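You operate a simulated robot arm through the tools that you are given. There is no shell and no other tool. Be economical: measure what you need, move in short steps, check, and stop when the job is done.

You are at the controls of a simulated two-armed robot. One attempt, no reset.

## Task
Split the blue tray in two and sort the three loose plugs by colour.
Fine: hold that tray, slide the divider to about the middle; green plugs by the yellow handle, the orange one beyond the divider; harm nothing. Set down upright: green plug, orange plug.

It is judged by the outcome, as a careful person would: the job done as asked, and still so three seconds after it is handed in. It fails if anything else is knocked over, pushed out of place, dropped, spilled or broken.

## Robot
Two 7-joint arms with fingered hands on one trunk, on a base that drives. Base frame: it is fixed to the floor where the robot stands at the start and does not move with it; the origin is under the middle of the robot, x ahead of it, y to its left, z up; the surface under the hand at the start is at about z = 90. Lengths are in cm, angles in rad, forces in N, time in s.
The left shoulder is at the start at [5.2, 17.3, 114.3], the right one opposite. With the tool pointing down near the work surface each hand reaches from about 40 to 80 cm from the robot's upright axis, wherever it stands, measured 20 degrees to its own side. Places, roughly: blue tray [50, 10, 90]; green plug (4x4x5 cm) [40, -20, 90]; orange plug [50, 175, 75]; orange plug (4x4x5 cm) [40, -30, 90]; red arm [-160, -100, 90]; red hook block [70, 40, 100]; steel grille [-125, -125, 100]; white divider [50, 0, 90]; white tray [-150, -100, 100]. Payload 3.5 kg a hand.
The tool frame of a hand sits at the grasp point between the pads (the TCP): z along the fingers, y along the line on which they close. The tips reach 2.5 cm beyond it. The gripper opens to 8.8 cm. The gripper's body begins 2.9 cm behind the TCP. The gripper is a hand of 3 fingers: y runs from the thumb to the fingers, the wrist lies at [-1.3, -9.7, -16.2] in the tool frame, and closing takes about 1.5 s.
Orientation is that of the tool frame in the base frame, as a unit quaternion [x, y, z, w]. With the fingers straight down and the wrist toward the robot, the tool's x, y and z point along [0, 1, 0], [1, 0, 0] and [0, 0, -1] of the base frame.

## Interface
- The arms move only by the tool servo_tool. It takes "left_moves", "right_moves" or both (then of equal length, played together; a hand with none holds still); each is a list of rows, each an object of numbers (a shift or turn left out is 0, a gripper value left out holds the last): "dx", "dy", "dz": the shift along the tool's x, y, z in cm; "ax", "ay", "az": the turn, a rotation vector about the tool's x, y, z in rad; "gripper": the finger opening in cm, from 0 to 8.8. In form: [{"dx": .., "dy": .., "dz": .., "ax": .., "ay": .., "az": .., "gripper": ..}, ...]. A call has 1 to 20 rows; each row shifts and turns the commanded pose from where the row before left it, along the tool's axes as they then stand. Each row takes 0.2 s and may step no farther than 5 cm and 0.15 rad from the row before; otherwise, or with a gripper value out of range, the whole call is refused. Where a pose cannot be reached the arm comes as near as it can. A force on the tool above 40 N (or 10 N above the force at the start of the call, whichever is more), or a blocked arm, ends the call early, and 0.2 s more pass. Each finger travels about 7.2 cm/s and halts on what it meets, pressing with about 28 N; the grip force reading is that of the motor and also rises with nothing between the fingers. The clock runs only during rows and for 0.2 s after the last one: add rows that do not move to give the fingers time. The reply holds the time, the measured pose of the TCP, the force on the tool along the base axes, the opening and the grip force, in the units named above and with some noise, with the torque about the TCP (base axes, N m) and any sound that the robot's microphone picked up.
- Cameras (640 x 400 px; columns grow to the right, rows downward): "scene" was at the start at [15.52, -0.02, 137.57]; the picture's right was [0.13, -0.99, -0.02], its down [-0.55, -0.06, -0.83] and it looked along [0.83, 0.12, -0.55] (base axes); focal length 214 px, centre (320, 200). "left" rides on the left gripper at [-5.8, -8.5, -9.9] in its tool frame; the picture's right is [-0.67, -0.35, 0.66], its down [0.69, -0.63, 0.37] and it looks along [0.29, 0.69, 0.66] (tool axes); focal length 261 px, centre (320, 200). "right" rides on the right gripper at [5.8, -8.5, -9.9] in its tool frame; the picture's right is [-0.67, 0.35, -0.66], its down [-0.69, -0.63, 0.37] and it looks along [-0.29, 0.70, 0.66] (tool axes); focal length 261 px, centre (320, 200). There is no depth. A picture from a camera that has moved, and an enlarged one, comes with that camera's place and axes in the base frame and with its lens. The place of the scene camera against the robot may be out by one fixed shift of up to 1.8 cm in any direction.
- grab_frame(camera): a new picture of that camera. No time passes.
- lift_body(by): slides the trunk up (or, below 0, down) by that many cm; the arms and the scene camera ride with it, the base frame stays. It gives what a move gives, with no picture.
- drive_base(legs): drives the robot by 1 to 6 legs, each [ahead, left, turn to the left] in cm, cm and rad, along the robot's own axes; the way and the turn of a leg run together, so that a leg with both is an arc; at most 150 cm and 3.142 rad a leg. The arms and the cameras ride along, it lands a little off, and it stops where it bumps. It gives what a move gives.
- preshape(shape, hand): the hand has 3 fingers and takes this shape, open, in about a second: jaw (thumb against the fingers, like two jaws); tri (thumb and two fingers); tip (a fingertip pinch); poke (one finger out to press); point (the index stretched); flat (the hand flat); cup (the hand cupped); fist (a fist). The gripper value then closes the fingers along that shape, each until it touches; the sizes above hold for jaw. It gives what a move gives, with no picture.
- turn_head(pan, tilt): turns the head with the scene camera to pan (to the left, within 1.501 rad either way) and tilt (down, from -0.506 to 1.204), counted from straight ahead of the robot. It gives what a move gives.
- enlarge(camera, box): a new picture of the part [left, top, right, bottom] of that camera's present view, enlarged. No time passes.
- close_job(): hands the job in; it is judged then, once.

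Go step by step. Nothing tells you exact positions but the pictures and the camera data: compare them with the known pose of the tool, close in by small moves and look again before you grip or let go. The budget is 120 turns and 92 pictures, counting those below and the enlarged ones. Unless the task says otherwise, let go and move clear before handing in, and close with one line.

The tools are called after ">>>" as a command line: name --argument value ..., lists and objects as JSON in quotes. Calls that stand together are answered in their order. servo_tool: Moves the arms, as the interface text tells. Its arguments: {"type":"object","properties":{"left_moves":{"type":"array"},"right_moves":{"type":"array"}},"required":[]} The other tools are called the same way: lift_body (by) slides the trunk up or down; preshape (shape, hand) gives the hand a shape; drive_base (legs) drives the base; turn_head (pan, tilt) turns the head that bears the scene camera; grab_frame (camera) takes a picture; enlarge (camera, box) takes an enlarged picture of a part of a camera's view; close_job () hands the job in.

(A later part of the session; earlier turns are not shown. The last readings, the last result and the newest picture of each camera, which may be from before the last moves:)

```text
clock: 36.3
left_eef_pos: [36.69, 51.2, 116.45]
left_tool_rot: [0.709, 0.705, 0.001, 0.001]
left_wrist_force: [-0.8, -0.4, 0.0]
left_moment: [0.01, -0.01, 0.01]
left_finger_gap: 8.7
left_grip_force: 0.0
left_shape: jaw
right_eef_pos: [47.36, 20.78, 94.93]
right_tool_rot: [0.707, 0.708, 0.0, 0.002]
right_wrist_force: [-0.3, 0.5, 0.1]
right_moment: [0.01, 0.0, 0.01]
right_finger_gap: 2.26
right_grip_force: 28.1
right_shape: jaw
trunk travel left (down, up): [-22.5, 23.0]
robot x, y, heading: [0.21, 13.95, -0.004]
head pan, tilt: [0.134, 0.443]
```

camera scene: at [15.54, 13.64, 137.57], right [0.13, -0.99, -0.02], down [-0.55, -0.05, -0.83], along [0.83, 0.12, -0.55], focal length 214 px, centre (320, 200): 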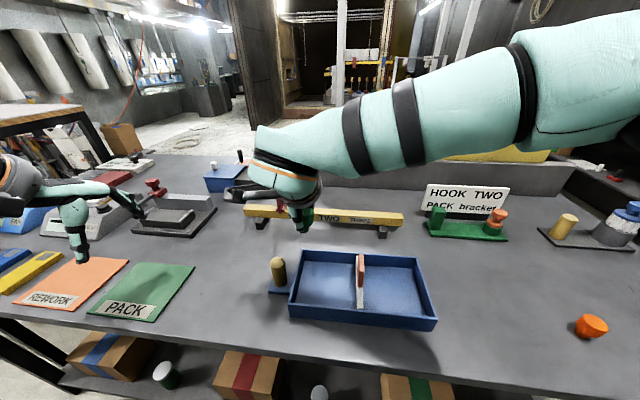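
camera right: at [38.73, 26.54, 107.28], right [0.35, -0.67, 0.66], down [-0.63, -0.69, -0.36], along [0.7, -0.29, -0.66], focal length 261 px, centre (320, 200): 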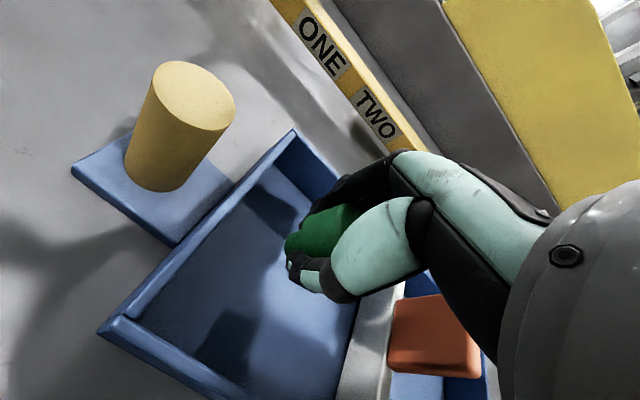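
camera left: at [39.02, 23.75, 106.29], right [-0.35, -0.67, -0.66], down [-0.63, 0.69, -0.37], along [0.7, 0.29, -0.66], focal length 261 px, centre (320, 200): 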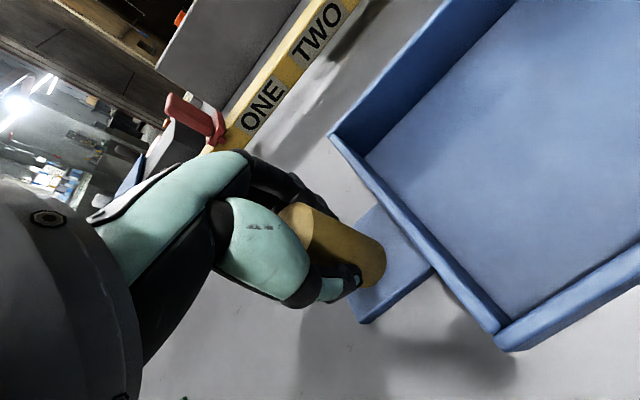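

>>> servo_tool --right_moves '[{"dz": 0.2}, {"dz": 0.2}, {}, {}]'

>>> enlarge --camera "right" --box '[180, 150, 440, 350]'

```text
clock: 37.3
left_eef_pos: [36.73, 51.19, 116.36]
left_tool_rot: [0.708, 0.706, 0.0, 0.001]
left_wrist_force: [-0.2, -1.2, -0.3]
left_moment: [-0.02, 0.01, -0.04]
left_finger_gap: 8.69
left_grip_force: 0.1
left_shape: jaw
right_eef_pos: [47.39, 20.69, 94.51]
right_tool_rot: [0.707, 0.708, -0.001, 0.002]
right_wrist_force: [0.4, 0.2, -0.4]
right_moment: [-0.02, -0.02, 0.01]
right_finger_gap: 2.25
right_grip_force: 27.8
right_shape: jaw
trunk travel left (down, up): [-22.5, 23.0]
robot x, y, heading: [0.39, 13.8, 0.0]
head pan, tilt: [0.134, 0.443]
```

```text
2.00 times, centred on (310, 250) of right
camera zoom: at [38.76, 26.64, 104.37], right [0.35, -0.67, 0.66], down [-0.63, -0.69, -0.36], along [0.7, -0.29, -0.66], focal length 521 px, centre (340, 100)
```

zoom: 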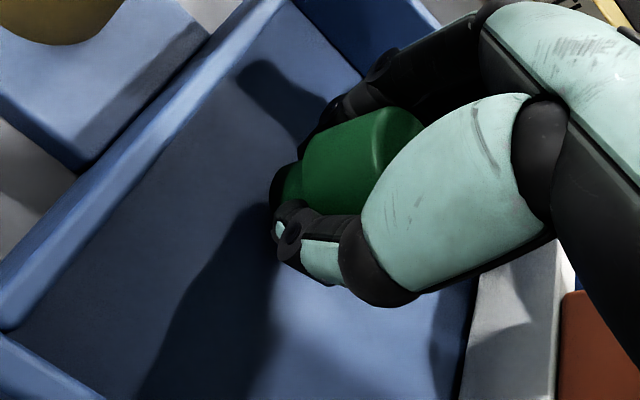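

The plug is nearly touching the floor. I'll continue in fine steps.

>>> servo_tool --right_moves '[{"dz": 0.15}, {"dz": 0.15}, {}, {}]'

```text
clock: 38.3
left_eef_pos: [36.71, 51.23, 116.36]
left_tool_rot: [0.708, 0.706, 0.0, 0.0]
left_wrist_force: [0.8, 0.3, 0.1]
left_moment: [0.0, 0.02, -0.02]
left_finger_gap: 8.67
left_grip_force: 0.2
left_shape: jaw
right_eef_pos: [47.27, 20.92, 94.26]
right_tool_rot: [0.707, 0.708, -0.001, 0.003]
right_wrist_force: [0.5, -0.1, 0.1]
right_moment: [0.01, 0.0, 0.01]
right_finger_gap: 2.25
right_grip_force: 27.9
right_shape: jaw
trunk travel left (down, up): [-22.5, 23.0]
robot x, y, heading: [-0.16, 13.58, -0.006]
head pan, tilt: [0.134, 0.443]
```

>>> servo_tool --right_moves '[{"dz": 0.12}, {"dz": 0.12}, {}, {}]'

>>> enlarge --camera "right" --box '[220, 180, 380, 300]'

```text
clock: 39.3
left_eef_pos: [36.77, 51.2, 116.33]
left_tool_rot: [0.709, 0.705, 0.0, 0.001]
left_wrist_force: [0.2, -0.5, 0.7]
left_moment: [0.04, 0.01, -0.02]
left_finger_gap: 8.69
left_grip_force: 0.0
left_shape: jaw
right_eef_pos: [47.37, 20.71, 93.88]
right_tool_rot: [0.707, 0.707, 0.0, 0.002]
right_wrist_force: [0.0, 0.5, -0.7]
right_moment: [-0.04, -0.01, 0.0]
right_finger_gap: 2.25
right_grip_force: 27.9
right_shape: jaw
trunk travel left (down, up): [-22.5, 23.0]
robot x, y, heading: [0.24, 13.93, -0.003]
head pan, tilt: [0.134, 0.443]
```

```text
3.33 times, centred on (300, 240) of right
camera zoom: at [38.73, 26.66, 103.79], right [0.35, -0.67, 0.66], down [-0.63, -0.69, -0.36], along [0.7, -0.29, -0.66], focal length 869 px, centre (387, 67)
```

zoom: 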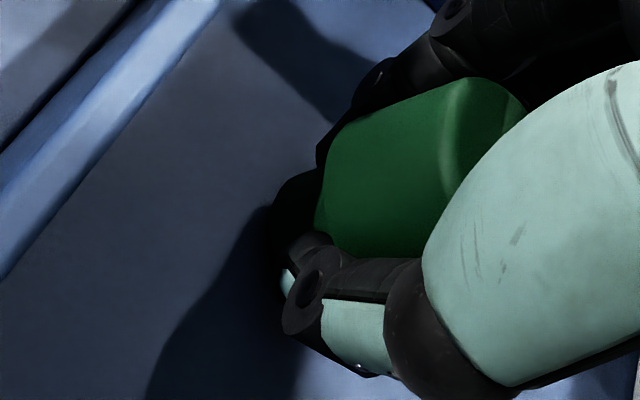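

>>> servo_tool --right_moves '[{"dz": 0.12}, {"dz": 0.12}, {}, {}]'

>>> enlarge --camera "right" --box '[180, 150, 440, 350]'

```text
clock: 40.3
left_eef_pos: [36.78, 51.25, 116.36]
left_tool_rot: [0.708, 0.706, 0.001, 0.0]
left_wrist_force: [0.6, 0.2, 0.4]
left_moment: [0.01, 0.0, 0.01]
left_finger_gap: 8.67
left_grip_force: 0.0
left_shape: jaw
right_eef_pos: [47.52, 20.76, 93.81]
right_tool_rot: [0.706, 0.708, -0.001, 0.002]
right_wrist_force: [-0.3, 1.3, 4.7]
right_moment: [-0.06, -0.06, 0.03]
right_finger_gap: 2.27
right_grip_force: 27.9
right_shape: jaw
trunk travel left (down, up): [-22.5, 23.0]
robot x, y, heading: [-0.51, 14.18, -0.004]
head pan, tilt: [0.134, 0.443]
```

```text
2.00 times, centred on (310, 250) of right
camera zoom: at [38.76, 26.65, 103.63], right [0.35, -0.67, 0.66], down [-0.63, -0.69, -0.36], along [0.7, -0.29, -0.66], focal length 521 px, centre (340, 100)
```

zoom: 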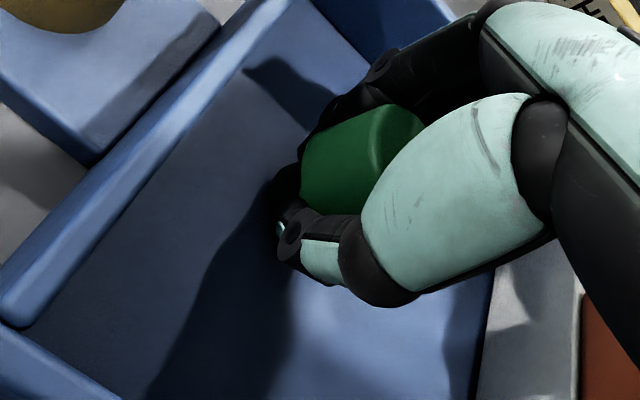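

Contact is confirmed (about 5 N). I'll open slowly and rise straight up.

>>> servo_tool --right_moves '[{"gripper": 2.8}, {"gripper": 3.5}, {"gripper": 4.5}, {"gripper": 6}, {"gripper": 7.5}, {"gripper": 8.5}, {}, {"dz": -1}, {"dz": -2}, {"dz": -3}, {"dz": -4}, {"dz": -4}, {}]'

>>> grab_frame --camera "right"

```text
clock: 43.1
left_eef_pos: [36.83, 51.23, 116.31]
left_tool_rot: [0.708, 0.706, 0.0, 0.001]
left_wrist_force: [-0.4, 1.1, 0.3]
left_moment: [0.01, 0.02, 0.0]
left_finger_gap: 8.7
left_grip_force: 0.1
left_shape: jaw
right_eef_pos: [47.29, 20.87, 107.75]
right_tool_rot: [0.706, 0.708, -0.002, 0.002]
right_wrist_force: [0.2, 0.1, -0.5]
right_moment: [-0.02, -0.01, -0.01]
right_finger_gap: 8.46
right_grip_force: 0.1
right_shape: jaw
trunk travel left (down, up): [-22.5, 23.0]
robot x, y, heading: [-0.36, 14.01, -0.005]
head pan, tilt: [0.134, 0.443]
```

```text
51 pictures are left
camera right: at [38.65, 26.68, 117.55], right [0.35, -0.67, 0.66], down [-0.63, -0.69, -0.36], along [0.7, -0.29, -0.66], focal length 261 px, centre (320, 200)
```

right: 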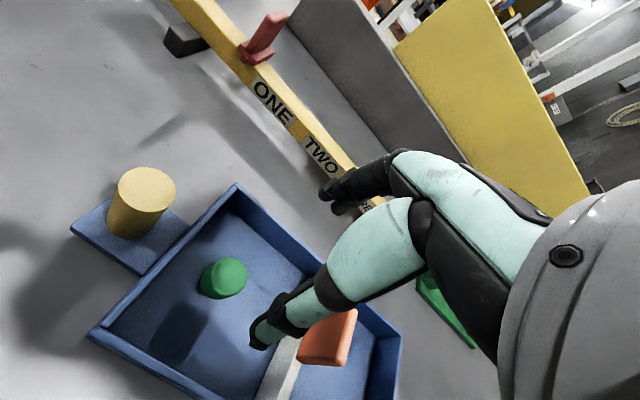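

Green 1 stands upright at about (47.6, 21.2). Next is the far green plug: I'll raise the hand, retreat from above the tray and drive the base back to the right.

>>> servo_tool --right_moves '[{"dz": -3}, {"dz": -2, "dx": -3, "dy": -0.5}, {"dx": -4, "dy": -0.5}, {"dx": -4, "dy": -0.5}, {"dx": -4, "dy": -0.5}, {"dx": -4, "dy": -0.5}, {"dx": -4, "dy": -0.5}, {"dx": -4, "dy": -0.5}, {}]'

>>> drive_base --legs '[[0, -20, 0]]'

>>> grab_frame --camera "scene"

>>> grab_frame --camera "right"

```text
clock: 45.1
left_eef_pos: [36.82, 51.32, 116.41]
left_tool_rot: [0.708, 0.706, 0.0, 0.0]
left_wrist_force: [-0.1, -0.1, -0.7]
left_moment: [-0.01, -0.01, 0.0]
left_finger_gap: 8.66
left_grip_force: 0.0
left_shape: jaw
right_eef_pos: [44.12, -5.98, 112.74]
right_tool_rot: [0.706, 0.708, -0.002, 0.002]
right_wrist_force: [0.2, -1.1, -0.6]
right_moment: [-0.04, -0.01, 0.04]
right_finger_gap: 8.46
right_grip_force: 0.0
right_shape: jaw
trunk travel left (down, up): [-22.5, 23.0]
robot x, y, heading: [-0.06, 13.98, -0.002]
head pan, tilt: [0.134, 0.443]
```

```text
clock: 46.7
left_eef_pos: [36.64, 31.42, 116.29]
left_tool_rot: [0.709, 0.705, 0.0, 0.001]
left_wrist_force: [1.0, 0.2, 0.2]
left_moment: [-0.01, 0.01, -0.01]
left_finger_gap: 8.7
left_grip_force: 0.0
left_shape: jaw
right_eef_pos: [43.92, -25.93, 112.68]
right_tool_rot: [0.706, 0.708, -0.001, 0.002]
right_wrist_force: [0.4, 0.3, -0.4]
right_moment: [-0.02, -0.02, 0.01]
right_finger_gap: 8.51
right_grip_force: 0.0
right_shape: jaw
trunk travel left (down, up): [-22.5, 23.0]
robot x, y, heading: [-0.34, -5.87, -0.003]
head pan, tilt: [0.134, 0.443]
```

```text
50 pictures are left
camera scene: at [15.46, -5.96, 137.57], right [0.13, -0.99, -0.02], down [-0.55, -0.06, -0.83], along [0.83, 0.12, -0.55], focal length 214 px, centre (320, 200)
```

scene: 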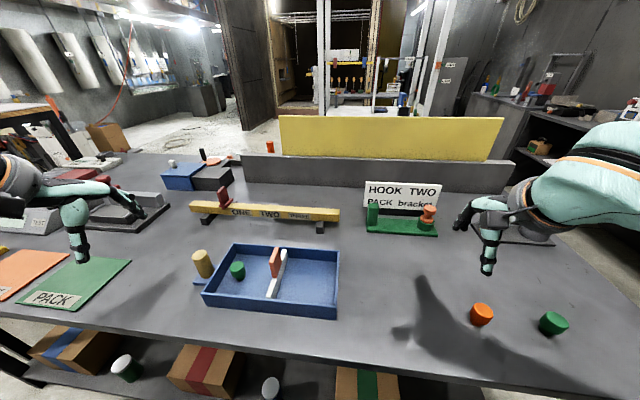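

```text
49 pictures are left
camera right: at [35.39, -19.96, 122.65], right [0.35, -0.67, 0.66], down [-0.63, -0.69, -0.36], along [0.7, -0.29, -0.66], focal length 261 px, centre (320, 200)
```

right: 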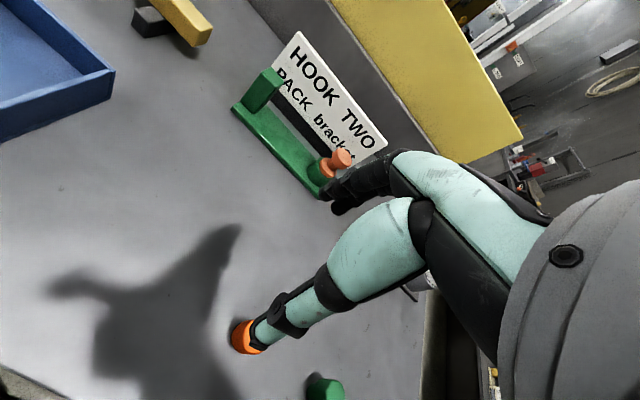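

Next I'll go over green 2, near (42.9, −45.6), at moderate height and look.

>>> servo_tool --right_moves '[{"dx": -4}, {"dx": -4}, {"dx": -4}, {"dx": -4}, {"dx": -3.6, "dy": -1}, {"dz": 3}, {"dz": 3}, {"dz": 3}, {}, {}]'

>>> enlarge --camera "right" --box '[140, 150, 440, 400]'

```text
clock: 48.9
left_eef_pos: [36.69, 31.24, 116.47]
left_tool_rot: [0.709, 0.706, 0.0, 0.001]
left_wrist_force: [0.7, 0.4, 0.2]
left_moment: [0.0, 0.01, -0.03]
left_finger_gap: 8.69
left_grip_force: 0.1
left_shape: jaw
right_eef_pos: [43.05, -45.52, 103.89]
right_tool_rot: [0.706, 0.708, -0.001, 0.002]
right_wrist_force: [0.5, -0.2, -0.3]
right_moment: [0.01, -0.02, 0.01]
right_finger_gap: 8.46
right_grip_force: 0.2
right_shape: jaw
trunk travel left (down, up): [-22.5, 23.0]
robot x, y, heading: [-0.01, -6.1, -0.003]
head pan, tilt: [0.134, 0.443]
```

```text
1.60 times, centred on (290, 275) of right
camera zoom: at [34.4, -39.69, 113.69], right [0.35, -0.67, 0.66], down [-0.63, -0.69, -0.36], along [0.7, -0.29, -0.66], focal length 417 px, centre (368, 80)
```

zoom: 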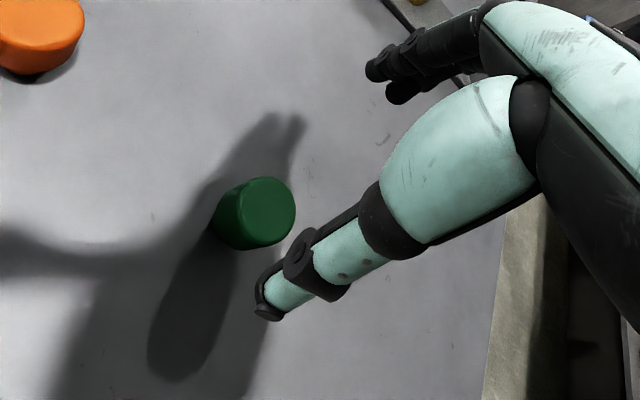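

Green 2 is at about (42.75, −46.8). I'll move over it, descend and close.

>>> servo_tool --right_moves '[{"dx": -1.3, "dy": -0.3, "gripper": 8.7}, {"dz": 3}, {"dz": 3}, {"dz": 2}, {"dz": 1.5}, {"dz": 0.8}, {}, {"gripper": 6.5}, {"gripper": 5}, {"gripper": 4}, {"gripper": 3}, {"gripper": 2}, {}, {}, {}, {}]'

>>> enlarge --camera "right" --box '[140, 150, 440, 400]'

```text
clock: 52.3
left_eef_pos: [36.71, 31.42, 116.39]
left_tool_rot: [0.709, 0.705, 0.001, 0.0]
left_wrist_force: [-0.2, -0.6, 0.0]
left_moment: [0.03, -0.02, -0.01]
left_finger_gap: 8.68
left_grip_force: 0.1
left_shape: jaw
right_eef_pos: [42.82, -46.94, 93.62]
right_tool_rot: [0.707, 0.707, -0.001, 0.004]
right_wrist_force: [-0.5, 0.5, -0.3]
right_moment: [0.04, 0.0, 0.03]
right_finger_gap: 2.31
right_grip_force: 28.0
right_shape: jaw
trunk travel left (down, up): [-22.5, 23.0]
robot x, y, heading: [-0.2, -6.0, -0.002]
head pan, tilt: [0.134, 0.443]
```

```text
1.60 times, centred on (290, 275) of right
camera zoom: at [34.1, -41.12, 103.43], right [0.35, -0.67, 0.66], down [-0.63, -0.69, -0.36], along [0.7, -0.29, -0.66], focal length 417 px, centre (368, 80)
```

zoom: 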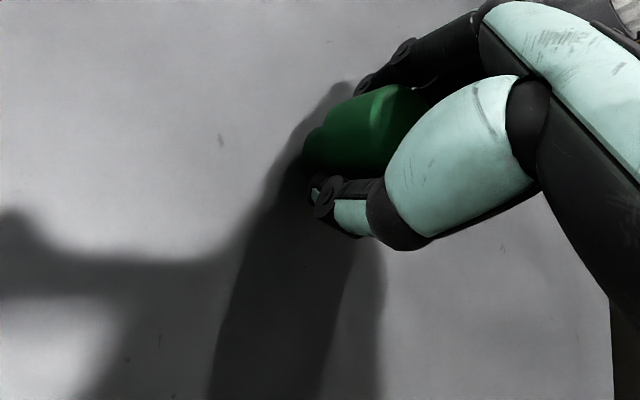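

Gripped. I'll lift, move toward the robot's centre line at z≈113 (clear of everything), then drive left 20 cm.

>>> servo_tool --right_moves '[{"dz": -1}, {"dz": -3}, {"dz": -4}, {"dz": -4}, {"dz": -4}, {"dz": -3}, {"dx": 4, "dy": 0.4}, {"dx": 4, "dy": 0.4}, {"dx": 4, "dy": 0.4}, {"dx": 4, "dy": 0.4}, {"dx": 4, "dy": 0.4}, {"dx": 4, "dy": 0.4}, {"dx": 4, "dy": 0.4}, {"dx": 4, "dy": 0.4}, {"dx": 4, "dy": 0.4}, {"dx": 4, "dy": 0.5}, {}]'

>>> drive_base --legs '[[0, 20, 0]]'

>>> grab_frame --camera "right"

```text
clock: 55.9
left_eef_pos: [36.6, 31.27, 116.42]
left_tool_rot: [0.709, 0.705, 0.001, 0.0]
left_wrist_force: [0.0, 0.8, -0.3]
left_moment: [0.01, 0.01, 0.01]
left_finger_gap: 8.66
left_grip_force: 0.1
left_shape: jaw
right_eef_pos: [43.18, -18.9, 112.33]
right_tool_rot: [0.707, 0.707, 0.0, 0.003]
right_wrist_force: [-0.5, -0.5, -0.7]
right_moment: [-0.01, 0.02, 0.0]
right_finger_gap: 2.22
right_grip_force: 28.0
right_shape: jaw
right hand out of reach, approached as far as the arm can: row 13, 14, 15, 16
trunk travel left (down, up): [-22.5, 23.0]
robot x, y, heading: [0.06, -5.78, -0.002]
head pan, tilt: [0.134, 0.443]
```

```text
clock: 57.5
left_eef_pos: [36.75, 50.66, 116.39]
left_tool_rot: [0.709, 0.705, 0.001, 0.0]
left_wrist_force: [-0.5, -0.5, -1.1]
left_moment: [-0.02, -0.01, -0.01]
left_finger_gap: 8.69
left_grip_force: 0.1
left_shape: jaw
right_eef_pos: [43.23, 0.58, 112.1]
right_tool_rot: [0.707, 0.708, -0.001, 0.003]
right_wrist_force: [-0.1, -0.7, 0.0]
right_moment: [-0.04, -0.04, -0.02]
right_finger_gap: 2.2
right_grip_force: 27.8
right_shape: jaw
trunk travel left (down, up): [-22.5, 23.0]
robot x, y, heading: [-0.06, 13.32, -0.004]
head pan, tilt: [0.134, 0.443]
```

```text
46 pictures are left
camera right: at [34.6, 6.37, 122.04], right [0.35, -0.67, 0.66], down [-0.63, -0.69, -0.36], along [0.7, -0.29, -0.66], focal length 261 px, centre (320, 200)
```

right: 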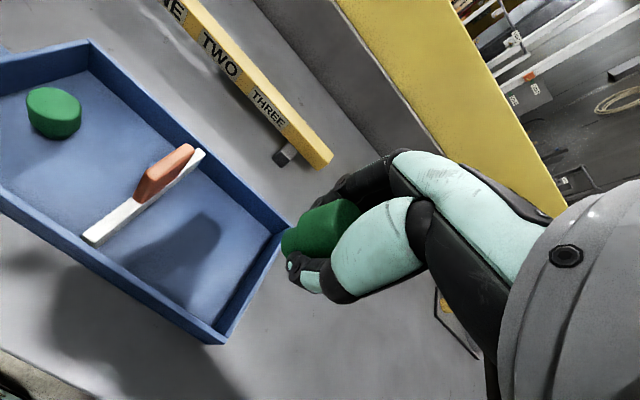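

The arm stopped short because it was too close in at x≈43. I'll move forward first, then left over the divider (plug bottom ≈108, grip top ≈100).

>>> servo_tool --right_moves '[{"dy": 2.2}, {"dy": 2.2}, {"dx": 3}, {"dx": 3}, {"dx": 3}, {"dx": 3}, {"dx": 3}, {}, {}]'

>>> grab_frame --camera "right"

```text
clock: 59.5
left_eef_pos: [36.79, 50.75, 116.45]
left_tool_rot: [0.709, 0.705, 0.001, 0.001]
left_wrist_force: [-0.4, 0.8, 0.0]
left_moment: [0.03, -0.01, 0.03]
left_finger_gap: 8.67
left_grip_force: 0.0
left_shape: jaw
right_eef_pos: [46.35, -0.65, 112.54]
right_tool_rot: [0.706, 0.708, -0.001, 0.003]
right_wrist_force: [0.2, 0.4, -0.7]
right_moment: [0.03, -0.03, 0.03]
right_finger_gap: 2.22
right_grip_force: 28.4
right_shape: jaw
right hand out of reach, approached as far as the arm can: row 1, 2, 3, 4, 5, 6, 7
trunk travel left (down, up): [-22.5, 23.0]
robot x, y, heading: [-0.09, 13.42, -0.004]
head pan, tilt: [0.134, 0.443]
```

```text
45 pictures are left
camera right: at [37.68, 5.22, 122.31], right [0.35, -0.67, 0.66], down [-0.63, -0.69, -0.36], along [0.7, -0.29, -0.66], focal length 261 px, centre (320, 200)
```

right: 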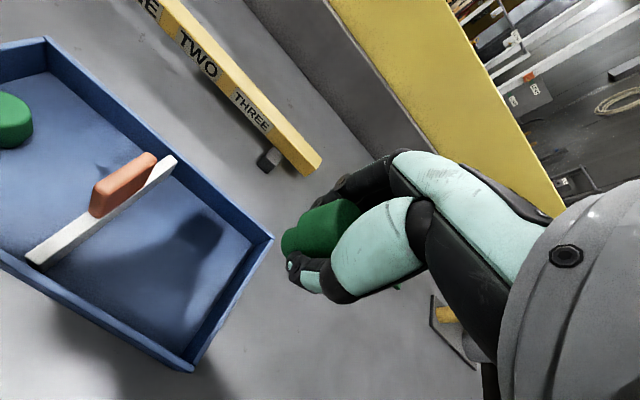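

The arm seems stuck in an awkward elbow posture. I'll look at the scene.

>>> grab_frame --camera "scene"

```text
44 pictures are left
camera scene: at [15.53, 13.3, 137.57], right [0.13, -0.99, -0.02], down [-0.55, -0.06, -0.83], along [0.83, 0.12, -0.55], focal length 214 px, centre (320, 200)
```

scene: 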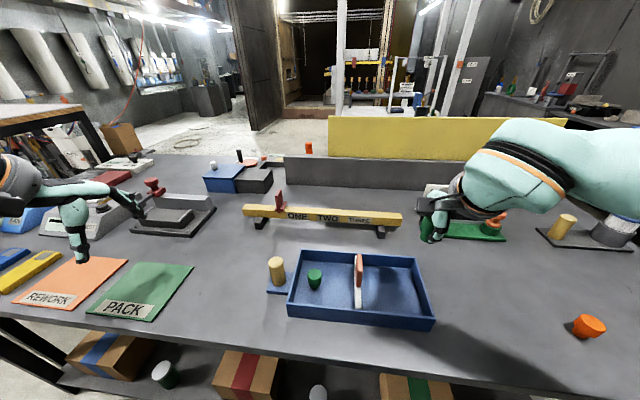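

The simple fix is to drive further left so the hand comes over the compartment as it stands. I'll check what is on the left first.

>>> turn_head --pan 0.9 --tilt 0.4

>>> grab_frame --camera "scene"

```text
clock: 60.6
left_eef_pos: [36.81, 50.8, 116.31]
left_tool_rot: [0.708, 0.706, 0.0, 0.001]
left_wrist_force: [0.9, -0.3, -0.2]
left_moment: [-0.02, 0.02, -0.02]
left_finger_gap: 8.65
left_grip_force: 0.2
left_shape: jaw
right_eef_pos: [46.22, -0.58, 112.31]
right_tool_rot: [0.706, 0.708, -0.001, 0.003]
right_wrist_force: [0.1, -0.6, 0.1]
right_moment: [-0.01, -0.02, 0.01]
right_finger_gap: 2.22
right_grip_force: 28.6
right_shape: jaw
trunk travel left (down, up): [-22.5, 23.0]
robot x, y, heading: [-0.38, 13.4, 0.0]
head pan, tilt: [0.901, 0.4]
```

```text
43 pictures are left
camera scene: at [12.29, 19.33, 138.44], right [0.77, -0.62, -0.11], down [-0.37, -0.3, -0.88], along [0.51, 0.72, -0.47], focal length 214 px, centre (320, 200)
```

scene: 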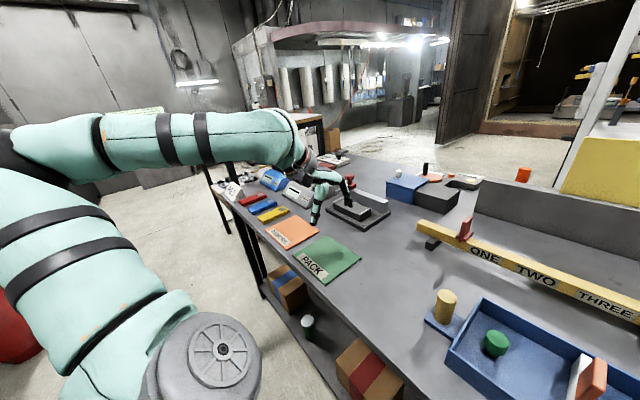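

The left side is clear above z≈105. I'll drive 16 cm more to the left.

>>> drive_base --legs '[[0, 16, 0]]'

>>> turn_head --pan -0.2 --tilt 0.5

>>> grab_frame --camera "right"

>>> grab_frame --camera "scene"

```text
clock: 62.0
left_eef_pos: [36.73, 66.92, 116.48]
left_tool_rot: [0.708, 0.707, 0.001, 0.0]
left_wrist_force: [0.5, -0.2, 0.4]
left_moment: [0.02, -0.04, 0.0]
left_finger_gap: 8.67
left_grip_force: 0.1
left_shape: jaw
right_eef_pos: [46.51, 15.58, 112.44]
right_tool_rot: [0.706, 0.709, -0.001, 0.002]
right_wrist_force: [0.5, -0.3, -0.2]
right_moment: [0.03, -0.02, 0.02]
right_finger_gap: 2.21
right_grip_force: 28.1
right_shape: jaw
trunk travel left (down, up): [-22.5, 23.0]
robot x, y, heading: [-0.19, 29.72, -0.002]
head pan, tilt: [0.901, 0.4]
```

```text
clock: 63.4
left_eef_pos: [36.93, 67.09, 116.4]
left_tool_rot: [0.708, 0.706, 0.001, 0.001]
left_wrist_force: [0.4, 0.9, -0.5]
left_moment: [-0.04, 0.03, -0.05]
left_finger_gap: 8.66
left_grip_force: 0.1
left_shape: jaw
right_eef_pos: [46.4, 15.79, 112.38]
right_tool_rot: [0.706, 0.708, -0.001, 0.003]
right_wrist_force: [0.5, -0.1, -0.1]
right_moment: [0.0, -0.04, -0.02]
right_finger_gap: 2.21
right_grip_force: 28.1
right_shape: jaw
trunk travel left (down, up): [-22.5, 23.0]
robot x, y, heading: [0.06, 29.66, -0.002]
head pan, tilt: [-0.201, 0.499]
```

```text
42 pictures are left
camera right: at [37.73, 21.64, 122.31], right [0.35, -0.67, 0.66], down [-0.63, -0.69, -0.36], along [0.7, -0.29, -0.66], focal length 261 px, centre (320, 200)
```

right: 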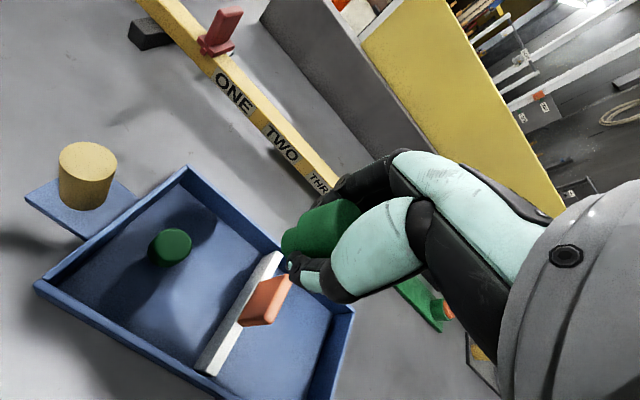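

```text
41 pictures are left
camera scene: at [15.3, 26.68, 137.1], right [-0.2, -0.98, 0.03], down [-0.59, 0.1, -0.8], along [0.78, -0.18, -0.59], focal length 214 px, centre (320, 200)
```

scene: 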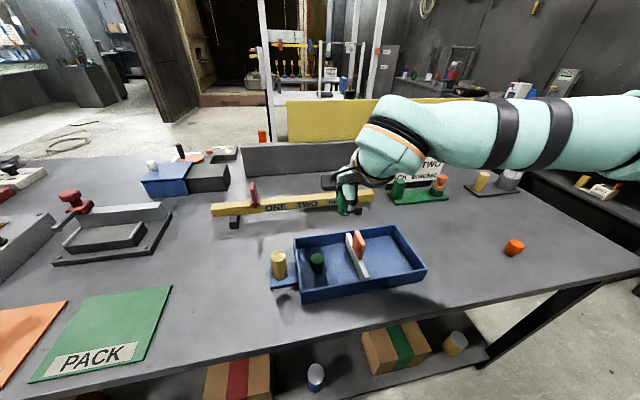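

Divider centred at y≈10.6, green 1 at (47.5, 20.8). I'll lower green 2 at about (47.3, 15.7) between them.

>>> servo_tool --right_moves '[{"dz": 3, "dy": 0.3}, {"dz": 3, "dy": 0.3}, {"dz": 3, "dy": 0.3}, {"dz": 2}, {"dz": 2}, {}]'

>>> grab_frame --camera "right"

>>> enlarge --camera "scene" --box '[250, 160, 450, 310]'

```text
clock: 64.8
left_eef_pos: [36.76, 67.09, 116.49]
left_tool_rot: [0.708, 0.706, 0.001, 0.001]
left_wrist_force: [-1.0, -0.9, -0.2]
left_moment: [0.0, -0.03, 0.0]
left_finger_gap: 8.68
left_grip_force: 0.1
left_shape: jaw
right_eef_pos: [46.66, 14.47, 103.88]
right_tool_rot: [0.706, 0.709, 0.0, 0.003]
right_wrist_force: [1.0, -1.5, 0.1]
right_moment: [0.04, 0.0, -0.03]
right_finger_gap: 2.2
right_grip_force: 28.8
right_shape: jaw
right hand out of reach, approached as far as the arm can: row 1, 3, 4
trunk travel left (down, up): [-22.5, 23.0]
robot x, y, heading: [0.01, 30.18, -0.003]
head pan, tilt: [-0.201, 0.499]
```

```text
40 pictures are left
camera right: at [37.95, 20.27, 113.78], right [0.35, -0.67, 0.66], down [-0.63, -0.69, -0.37], along [0.7, -0.28, -0.66], focal length 261 px, centre (320, 200)
```

right: 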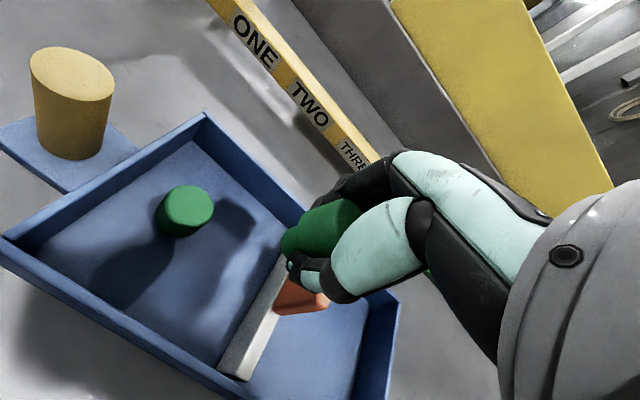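

```text
2.67 times, centred on (350, 235) of scene
camera zoom: at [15.28, 26.64, 137.1], right [-0.2, -0.98, 0.03], down [-0.59, 0.1, -0.8], along [0.78, -0.18, -0.59], focal length 572 px, centre (240, 107)
```

zoom: 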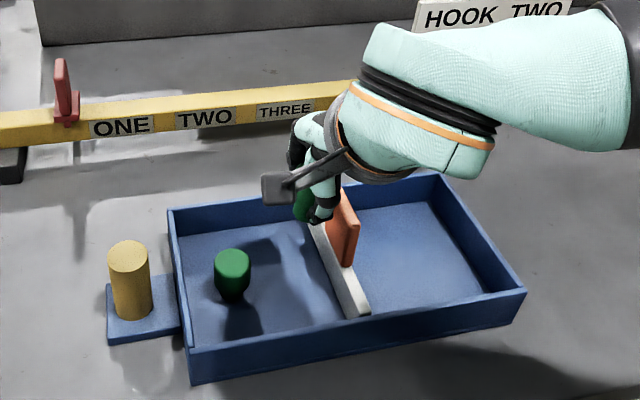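

The arm drifts toward the divider because the wrist is at its sideways limit. I'll rise a little and yaw the hand by about 0.45 rad (the plug is round) to relieve it, then re-centre.

>>> servo_tool --right_moves '[{"dz": -2}, {"dz": -2}, {"az": -0.15}, {"az": -0.15}, {"az": -0.15}, {}]'

```text
clock: 66.2
left_eef_pos: [36.76, 67.14, 116.47]
left_tool_rot: [0.707, 0.707, 0.0, 0.001]
left_wrist_force: [0.3, 0.3, -0.4]
left_moment: [-0.03, 0.01, 0.0]
left_finger_gap: 8.69
left_grip_force: 0.0
left_shape: jaw
right_eef_pos: [46.69, 14.5, 107.92]
right_tool_rot: [0.53, 0.848, -0.001, 0.001]
right_wrist_force: [0.3, 0.7, -0.1]
right_moment: [-0.01, 0.02, 0.01]
right_finger_gap: 2.13
right_grip_force: 28.1
right_shape: jaw
trunk travel left (down, up): [-22.5, 23.0]
robot x, y, heading: [0.26, 30.0, 0.003]
head pan, tilt: [-0.201, 0.499]
```

That worked. I'll re-centre to (47.3, 15.7) and descend.

>>> servo_tool --right_moves '[{"dx": 0.82, "dy": 1.07}, {"dz": 3}, {"dz": 3}, {"dz": 2}, {"dz": 2}, {}]'

>>> grab_frame --camera "right"

>>> enlarge --camera "scene" --box '[250, 160, 450, 310]'

```text
clock: 67.5
left_eef_pos: [36.85, 67.22, 116.46]
left_tool_rot: [0.707, 0.707, 0.0, 0.002]
left_wrist_force: [0.7, 1.2, -0.6]
left_moment: [-0.01, -0.01, 0.03]
left_finger_gap: 8.66
left_grip_force: 0.0
left_shape: jaw
right_eef_pos: [46.89, 15.21, 98.13]
right_tool_rot: [0.531, 0.848, -0.001, 0.001]
right_wrist_force: [-0.6, 0.4, 0.1]
right_moment: [0.01, 0.01, 0.01]
right_finger_gap: 2.12
right_grip_force: 28.3
right_shape: jaw
right hand out of reach, approached as far as the arm can: row 5
trunk travel left (down, up): [-22.5, 23.0]
robot x, y, heading: [0.21, 29.68, 0.001]
head pan, tilt: [-0.201, 0.499]
```

```text
38 pictures are left
camera right: at [36.59, 16.83, 108.08], right [0.61, -0.45, 0.66], down [-0.27, -0.89, -0.36], along [0.75, 0.04, -0.66], focal length 261 px, centre (320, 200)
```

right: 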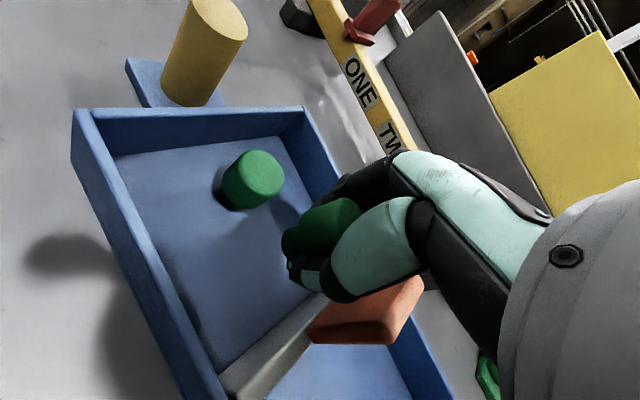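

```text
2.67 times, centred on (350, 235) of scene
camera zoom: at [15.3, 26.65, 137.1], right [-0.2, -0.98, 0.03], down [-0.59, 0.1, -0.8], along [0.78, -0.18, -0.59], focal length 572 px, centre (240, 107)
```

zoom: 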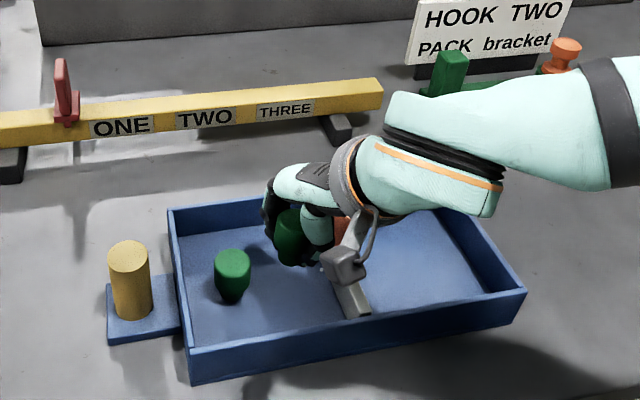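

It's tight next to the divider grip at this yaw, and still near a reach limit. I'll rise, shift the base 6 cm further left for more room, then re-centre with less yaw.

>>> servo_tool --right_moves '[{"dz": -3}, {"dz": -4}, {"dz": -4}, {"dz": -2}, {}]'

>>> drive_base --legs '[[0, 7, 0]]'

>>> servo_tool --right_moves '[{"az": 0.13, "dx": -2.5, "dy": -1}, {"az": 0.13, "dx": -2.5}, {}, {}]'

```text
clock: 68.8
left_eef_pos: [36.74, 67.21, 116.33]
left_tool_rot: [0.708, 0.707, 0.0, 0.001]
left_wrist_force: [-0.1, -1.3, -0.1]
left_moment: [0.0, 0.0, 0.01]
left_finger_gap: 8.68
left_grip_force: 0.0
left_shape: jaw
right_eef_pos: [46.98, 15.36, 111.34]
right_tool_rot: [0.531, 0.847, -0.001, 0.002]
right_wrist_force: [0.5, 0.0, -0.8]
right_moment: [-0.01, -0.03, 0.02]
right_finger_gap: 2.08
right_grip_force: 28.1
right_shape: jaw
trunk travel left (down, up): [-22.5, 23.0]
robot x, y, heading: [0.16, 29.97, -0.001]
head pan, tilt: [-0.201, 0.499]
```

```text
clock: 69.8
left_eef_pos: [36.7, 73.82, 116.58]
left_tool_rot: [0.708, 0.706, 0.003, -0.001]
left_wrist_force: [0.5, -0.4, 0.5]
left_moment: [-0.02, 0.03, 0.04]
left_finger_gap: 8.66
left_grip_force: 0.1
left_shape: jaw
right_eef_pos: [46.89, 22.02, 111.34]
right_tool_rot: [0.53, 0.848, 0.0, 0.001]
right_wrist_force: [0.1, -0.9, -0.1]
right_moment: [-0.03, -0.04, 0.02]
right_finger_gap: 2.07
right_grip_force: 27.6
right_shape: jaw
trunk travel left (down, up): [-22.5, 23.0]
robot x, y, heading: [0.28, 36.34, -0.004]
head pan, tilt: [-0.201, 0.499]
```

```text
clock: 70.8
left_eef_pos: [36.74, 74.02, 116.49]
left_tool_rot: [0.709, 0.705, 0.001, -0.001]
left_wrist_force: [-0.1, 0.1, 0.3]
left_moment: [0.01, 0.05, 0.0]
left_finger_gap: 8.69
left_grip_force: 0.1
left_shape: jaw
right_eef_pos: [47.87, 17.08, 111.35]
right_tool_rot: [0.636, 0.772, -0.001, 0.002]
right_wrist_force: [0.2, 0.4, -0.5]
right_moment: [-0.03, 0.02, 0.0]
right_finger_gap: 2.06
right_grip_force: 27.9
right_shape: jaw
trunk travel left (down, up): [-22.5, 23.0]
robot x, y, heading: [0.22, 36.66, -0.003]
head pan, tilt: [-0.201, 0.499]
```

>>> servo_tool --right_moves '[{"dx": -1.25, "dy": -0.82}, {"dz": 3}, {"dz": 3}, {"dz": 3}, {"dz": 2}, {}]'

>>> grab_frame --camera "right"

>>> enlarge --camera "scene" --box '[280, 160, 480, 310]'

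```text
clock: 72.2
left_eef_pos: [36.81, 74.04, 116.45]
left_tool_rot: [0.709, 0.706, 0.001, 0.001]
left_wrist_force: [0.4, 0.3, -0.7]
left_moment: [-0.04, 0.0, -0.02]
left_finger_gap: 8.67
left_grip_force: 0.0
left_shape: jaw
right_eef_pos: [47.36, 15.86, 100.4]
right_tool_rot: [0.636, 0.772, -0.001, 0.002]
right_wrist_force: [0.7, 1.3, 0.4]
right_moment: [0.0, -0.03, -0.01]
right_finger_gap: 2.05
right_grip_force: 27.7
right_shape: jaw
trunk travel left (down, up): [-22.5, 23.0]
robot x, y, heading: [0.23, 36.76, -0.007]
head pan, tilt: [-0.201, 0.499]
```

```text
36 pictures are left
camera right: at [37.66, 19.94, 110.23], right [0.47, -0.59, 0.66], down [-0.49, -0.79, -0.36], along [0.74, -0.15, -0.66], focal length 261 px, centre (320, 200)
```

right: 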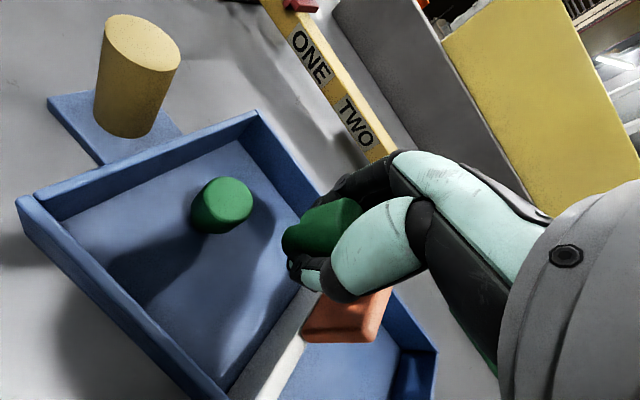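

```text
2.67 times, centred on (380, 235) of scene
camera zoom: at [15.29, 33.59, 137.1], right [-0.2, -0.98, 0.03], down [-0.59, 0.1, -0.8], along [0.78, -0.18, -0.59], focal length 572 px, centre (160, 107)
```

zoom: 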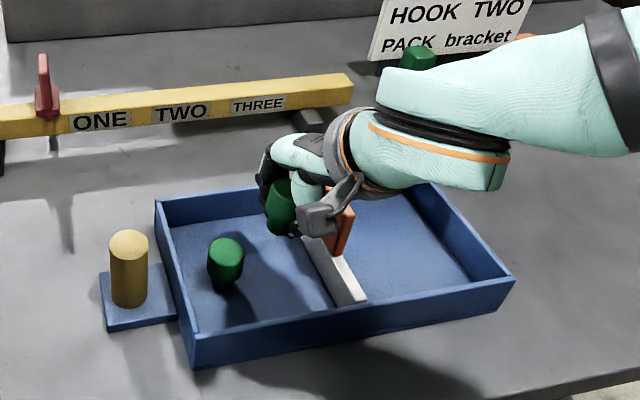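

No more limits. I'll check the plug's tilt in the fingers.

>>> enlarge --camera "scene" --box '[350, 200, 430, 260]'

>>> enlarge --camera "right" --box '[240, 160, 400, 280]'

```text
6.67 times, centred on (390, 230) of scene
camera zoom: at [15.29, 33.59, 137.1], right [-0.2, -0.98, 0.03], down [-0.59, 0.1, -0.8], along [0.78, -0.18, -0.59], focal length 1430 px, centre (-147, 0)
```

zoom: 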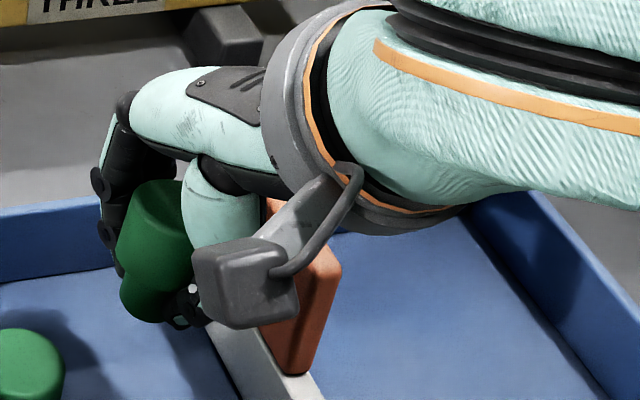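

```text
3.33 times, centred on (320, 220) of right
camera zoom: at [37.66, 19.94, 110.23], right [0.47, -0.59, 0.66], down [-0.49, -0.79, -0.36], along [0.74, -0.15, -0.66], focal length 869 px, centre (320, 133)
```

zoom: 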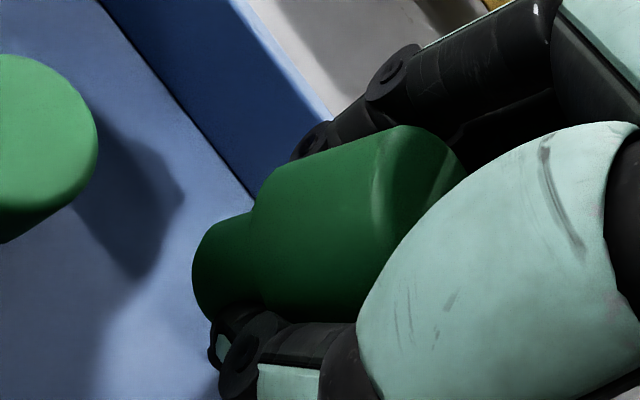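

The plug is close to vertical. I'll descend, finely at the end.

>>> servo_tool --right_moves '[{"dz": 2}, {"dz": 2}, {"dz": 1}, {"dz": 0.5}, {"dz": 0.3}, {}, {}]'

>>> enlarge --camera "scene" --box '[300, 190, 460, 310]'

```text
clock: 73.8
left_eef_pos: [36.77, 73.89, 116.36]
left_tool_rot: [0.708, 0.706, 0.0, 0.0]
left_wrist_force: [0.0, -0.5, 0.2]
left_moment: [-0.01, 0.01, -0.02]
left_finger_gap: 8.68
left_grip_force: 0.0
left_shape: jaw
right_eef_pos: [47.36, 15.64, 94.71]
right_tool_rot: [0.636, 0.771, -0.001, 0.001]
right_wrist_force: [-0.7, -0.3, 0.4]
right_moment: [0.0, -0.03, -0.01]
right_finger_gap: 2.06
right_grip_force: 28.0
right_shape: jaw
trunk travel left (down, up): [-22.5, 23.0]
robot x, y, heading: [0.2, 37.1, -0.003]
head pan, tilt: [-0.201, 0.499]
```

```text
3.33 times, centred on (380, 250) of scene
camera zoom: at [15.32, 33.59, 137.1], right [-0.2, -0.98, 0.03], down [-0.59, 0.1, -0.8], along [0.78, -0.18, -0.59], focal length 715 px, centre (120, 33)
```

zoom: 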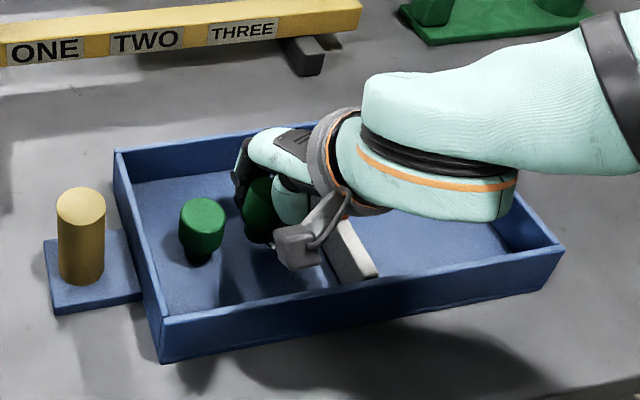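

>>> servo_tool --right_moves '[{"dz": 0.2}, {"dz": 0.2}, {"dz": 0.15}, {}, {}]'

```text
clock: 75.0
left_eef_pos: [36.8, 74.05, 116.39]
left_tool_rot: [0.708, 0.706, 0.0, 0.0]
left_wrist_force: [-0.6, -0.4, 0.6]
left_moment: [-0.01, 0.06, 0.0]
left_finger_gap: 8.67
left_grip_force: 0.0
left_shape: jaw
right_eef_pos: [47.37, 15.77, 94.07]
right_tool_rot: [0.636, 0.772, -0.002, 0.003]
right_wrist_force: [-0.4, -0.2, 0.7]
right_moment: [0.02, -0.02, -0.01]
right_finger_gap: 2.05
right_grip_force: 28.2
right_shape: jaw
trunk travel left (down, up): [-22.5, 23.0]
robot x, y, heading: [0.18, 36.65, -0.002]
head pan, tilt: [-0.201, 0.499]
```

>>> servo_tool --right_moves '[{"dz": 0.12}, {"dz": 0.12}, {}, {}]'

```text
clock: 76.0
left_eef_pos: [36.79, 74.09, 116.42]
left_tool_rot: [0.709, 0.706, 0.001, 0.001]
left_wrist_force: [-0.3, 0.6, -0.5]
left_moment: [0.0, 0.01, 0.01]
left_finger_gap: 8.69
left_grip_force: 0.1
left_shape: jaw
right_eef_pos: [47.45, 15.71, 93.81]
right_tool_rot: [0.636, 0.772, -0.002, 0.003]
right_wrist_force: [0.5, -0.7, -0.1]
right_moment: [0.02, 0.01, -0.02]
right_finger_gap: 2.04
right_grip_force: 27.8
right_shape: jaw
trunk travel left (down, up): [-22.5, 23.0]
robot x, y, heading: [0.01, 36.95, -0.006]
head pan, tilt: [-0.201, 0.499]
```

>>> servo_tool --right_moves '[{"dz": 0.12}, {"dz": 0.12}, {}, {}]'

>>> enlarge --camera "right" --box '[220, 150, 420, 300]'

```text
clock: 77.0
left_eef_pos: [36.88, 74.01, 116.45]
left_tool_rot: [0.709, 0.706, 0.001, 0.001]
left_wrist_force: [-0.3, 0.1, 0.3]
left_moment: [0.02, 0.01, 0.01]
left_finger_gap: 8.69
left_grip_force: 0.1
left_shape: jaw
right_eef_pos: [47.39, 15.74, 93.56]
right_tool_rot: [0.636, 0.772, -0.002, 0.003]
right_wrist_force: [0.2, 0.5, 0.1]
right_moment: [0.02, -0.01, -0.02]
right_finger_gap: 2.05
right_grip_force: 28.2
right_shape: jaw
trunk travel left (down, up): [-22.5, 23.0]
robot x, y, heading: [-0.21, 36.52, -0.001]
head pan, tilt: [-0.201, 0.499]
```

```text
2.67 times, centred on (320, 225) of right
camera zoom: at [37.76, 19.86, 103.43], right [0.47, -0.59, 0.66], down [-0.49, -0.79, -0.36], along [0.74, -0.15, -0.66], focal length 695 px, centre (320, 133)
```

zoom: 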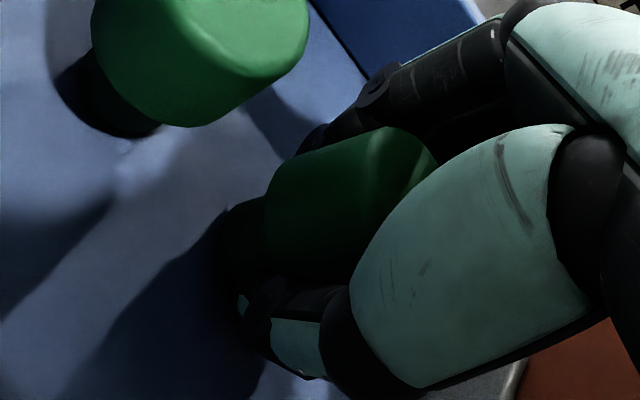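

>>> servo_tool --right_moves '[{"dz": 0.12}, {"dz": 0.12}, {}, {}]'

```text
clock: 78.0
left_eef_pos: [36.66, 74.21, 116.39]
left_tool_rot: [0.708, 0.706, 0.001, 0.001]
left_wrist_force: [0.1, 0.2, 0.0]
left_moment: [0.01, 0.0, 0.0]
left_finger_gap: 8.69
left_grip_force: 0.1
left_shape: jaw
right_eef_pos: [47.21, 15.84, 93.51]
right_tool_rot: [0.637, 0.771, -0.001, 0.003]
right_wrist_force: [0.5, 0.9, 11.8]
right_moment: [0.05, -0.08, 0.0]
right_finger_gap: 2.1
right_grip_force: 27.7
right_shape: jaw
trunk travel left (down, up): [-22.5, 23.0]
robot x, y, heading: [0.09, 36.69, -0.006]
head pan, tilt: [-0.201, 0.499]
```

Contact is made. I'll ease off slightly, open slowly and rise.

>>> servo_tool --right_moves '[{"dz": -0.1}, {"gripper": 2.8}, {"gripper": 3.5}, {"gripper": 4.5}, {"gripper": 6}, {"gripper": 7}, {"gripper": 7.5}, {}, {"dz": -1}, {"dz": -2}, {"dz": -3}, {"dz": -4}, {"dz": -4}, {"dz": -3}, {}]'

>>> grab_frame --camera "right"

>>> enlarge --camera "scene" --box '[280, 160, 480, 310]'

```text
clock: 81.2
left_eef_pos: [36.78, 74.11, 116.4]
left_tool_rot: [0.708, 0.706, 0.0, 0.001]
left_wrist_force: [-0.3, 0.0, 0.7]
left_moment: [0.03, 0.03, -0.02]
left_finger_gap: 8.66
left_grip_force: 0.0
left_shape: jaw
right_eef_pos: [47.43, 15.54, 110.39]
right_tool_rot: [0.636, 0.772, -0.002, 0.001]
right_wrist_force: [0.1, 0.2, 0.3]
right_moment: [0.01, 0.0, 0.01]
right_finger_gap: 7.48
right_grip_force: 0.0
right_shape: jaw
trunk travel left (down, up): [-22.5, 23.0]
robot x, y, heading: [-0.48, 36.76, -0.007]
head pan, tilt: [-0.201, 0.499]
```

```text
30 pictures are left
camera right: at [37.84, 19.78, 120.2], right [0.47, -0.59, 0.66], down [-0.49, -0.79, -0.36], along [0.74, -0.15, -0.66], focal length 261 px, centre (320, 200)
```

right: 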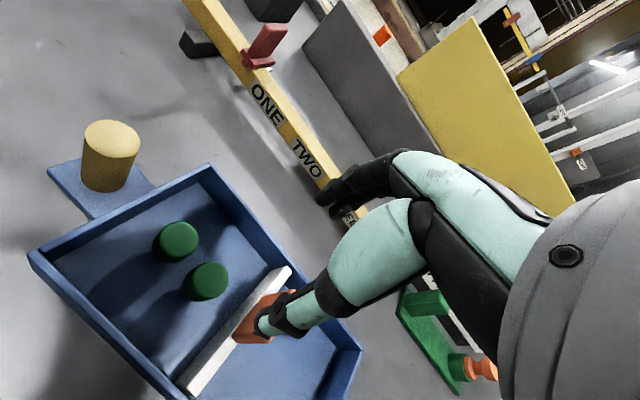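

```text
2.67 times, centred on (380, 235) of scene
camera zoom: at [15.34, 33.58, 137.09], right [-0.2, -0.98, 0.03], down [-0.59, 0.1, -0.8], along [0.78, -0.18, -0.59], focal length 572 px, centre (160, 107)
```

zoom: 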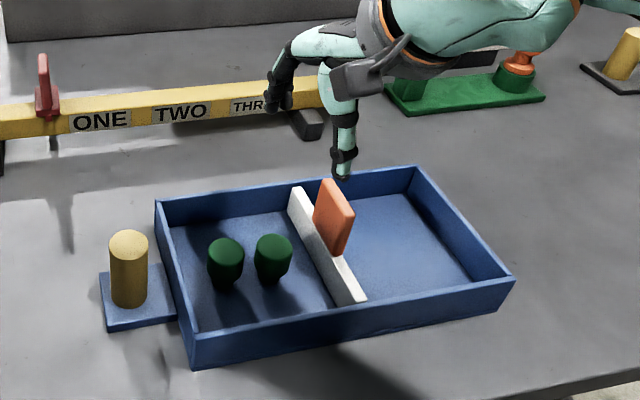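

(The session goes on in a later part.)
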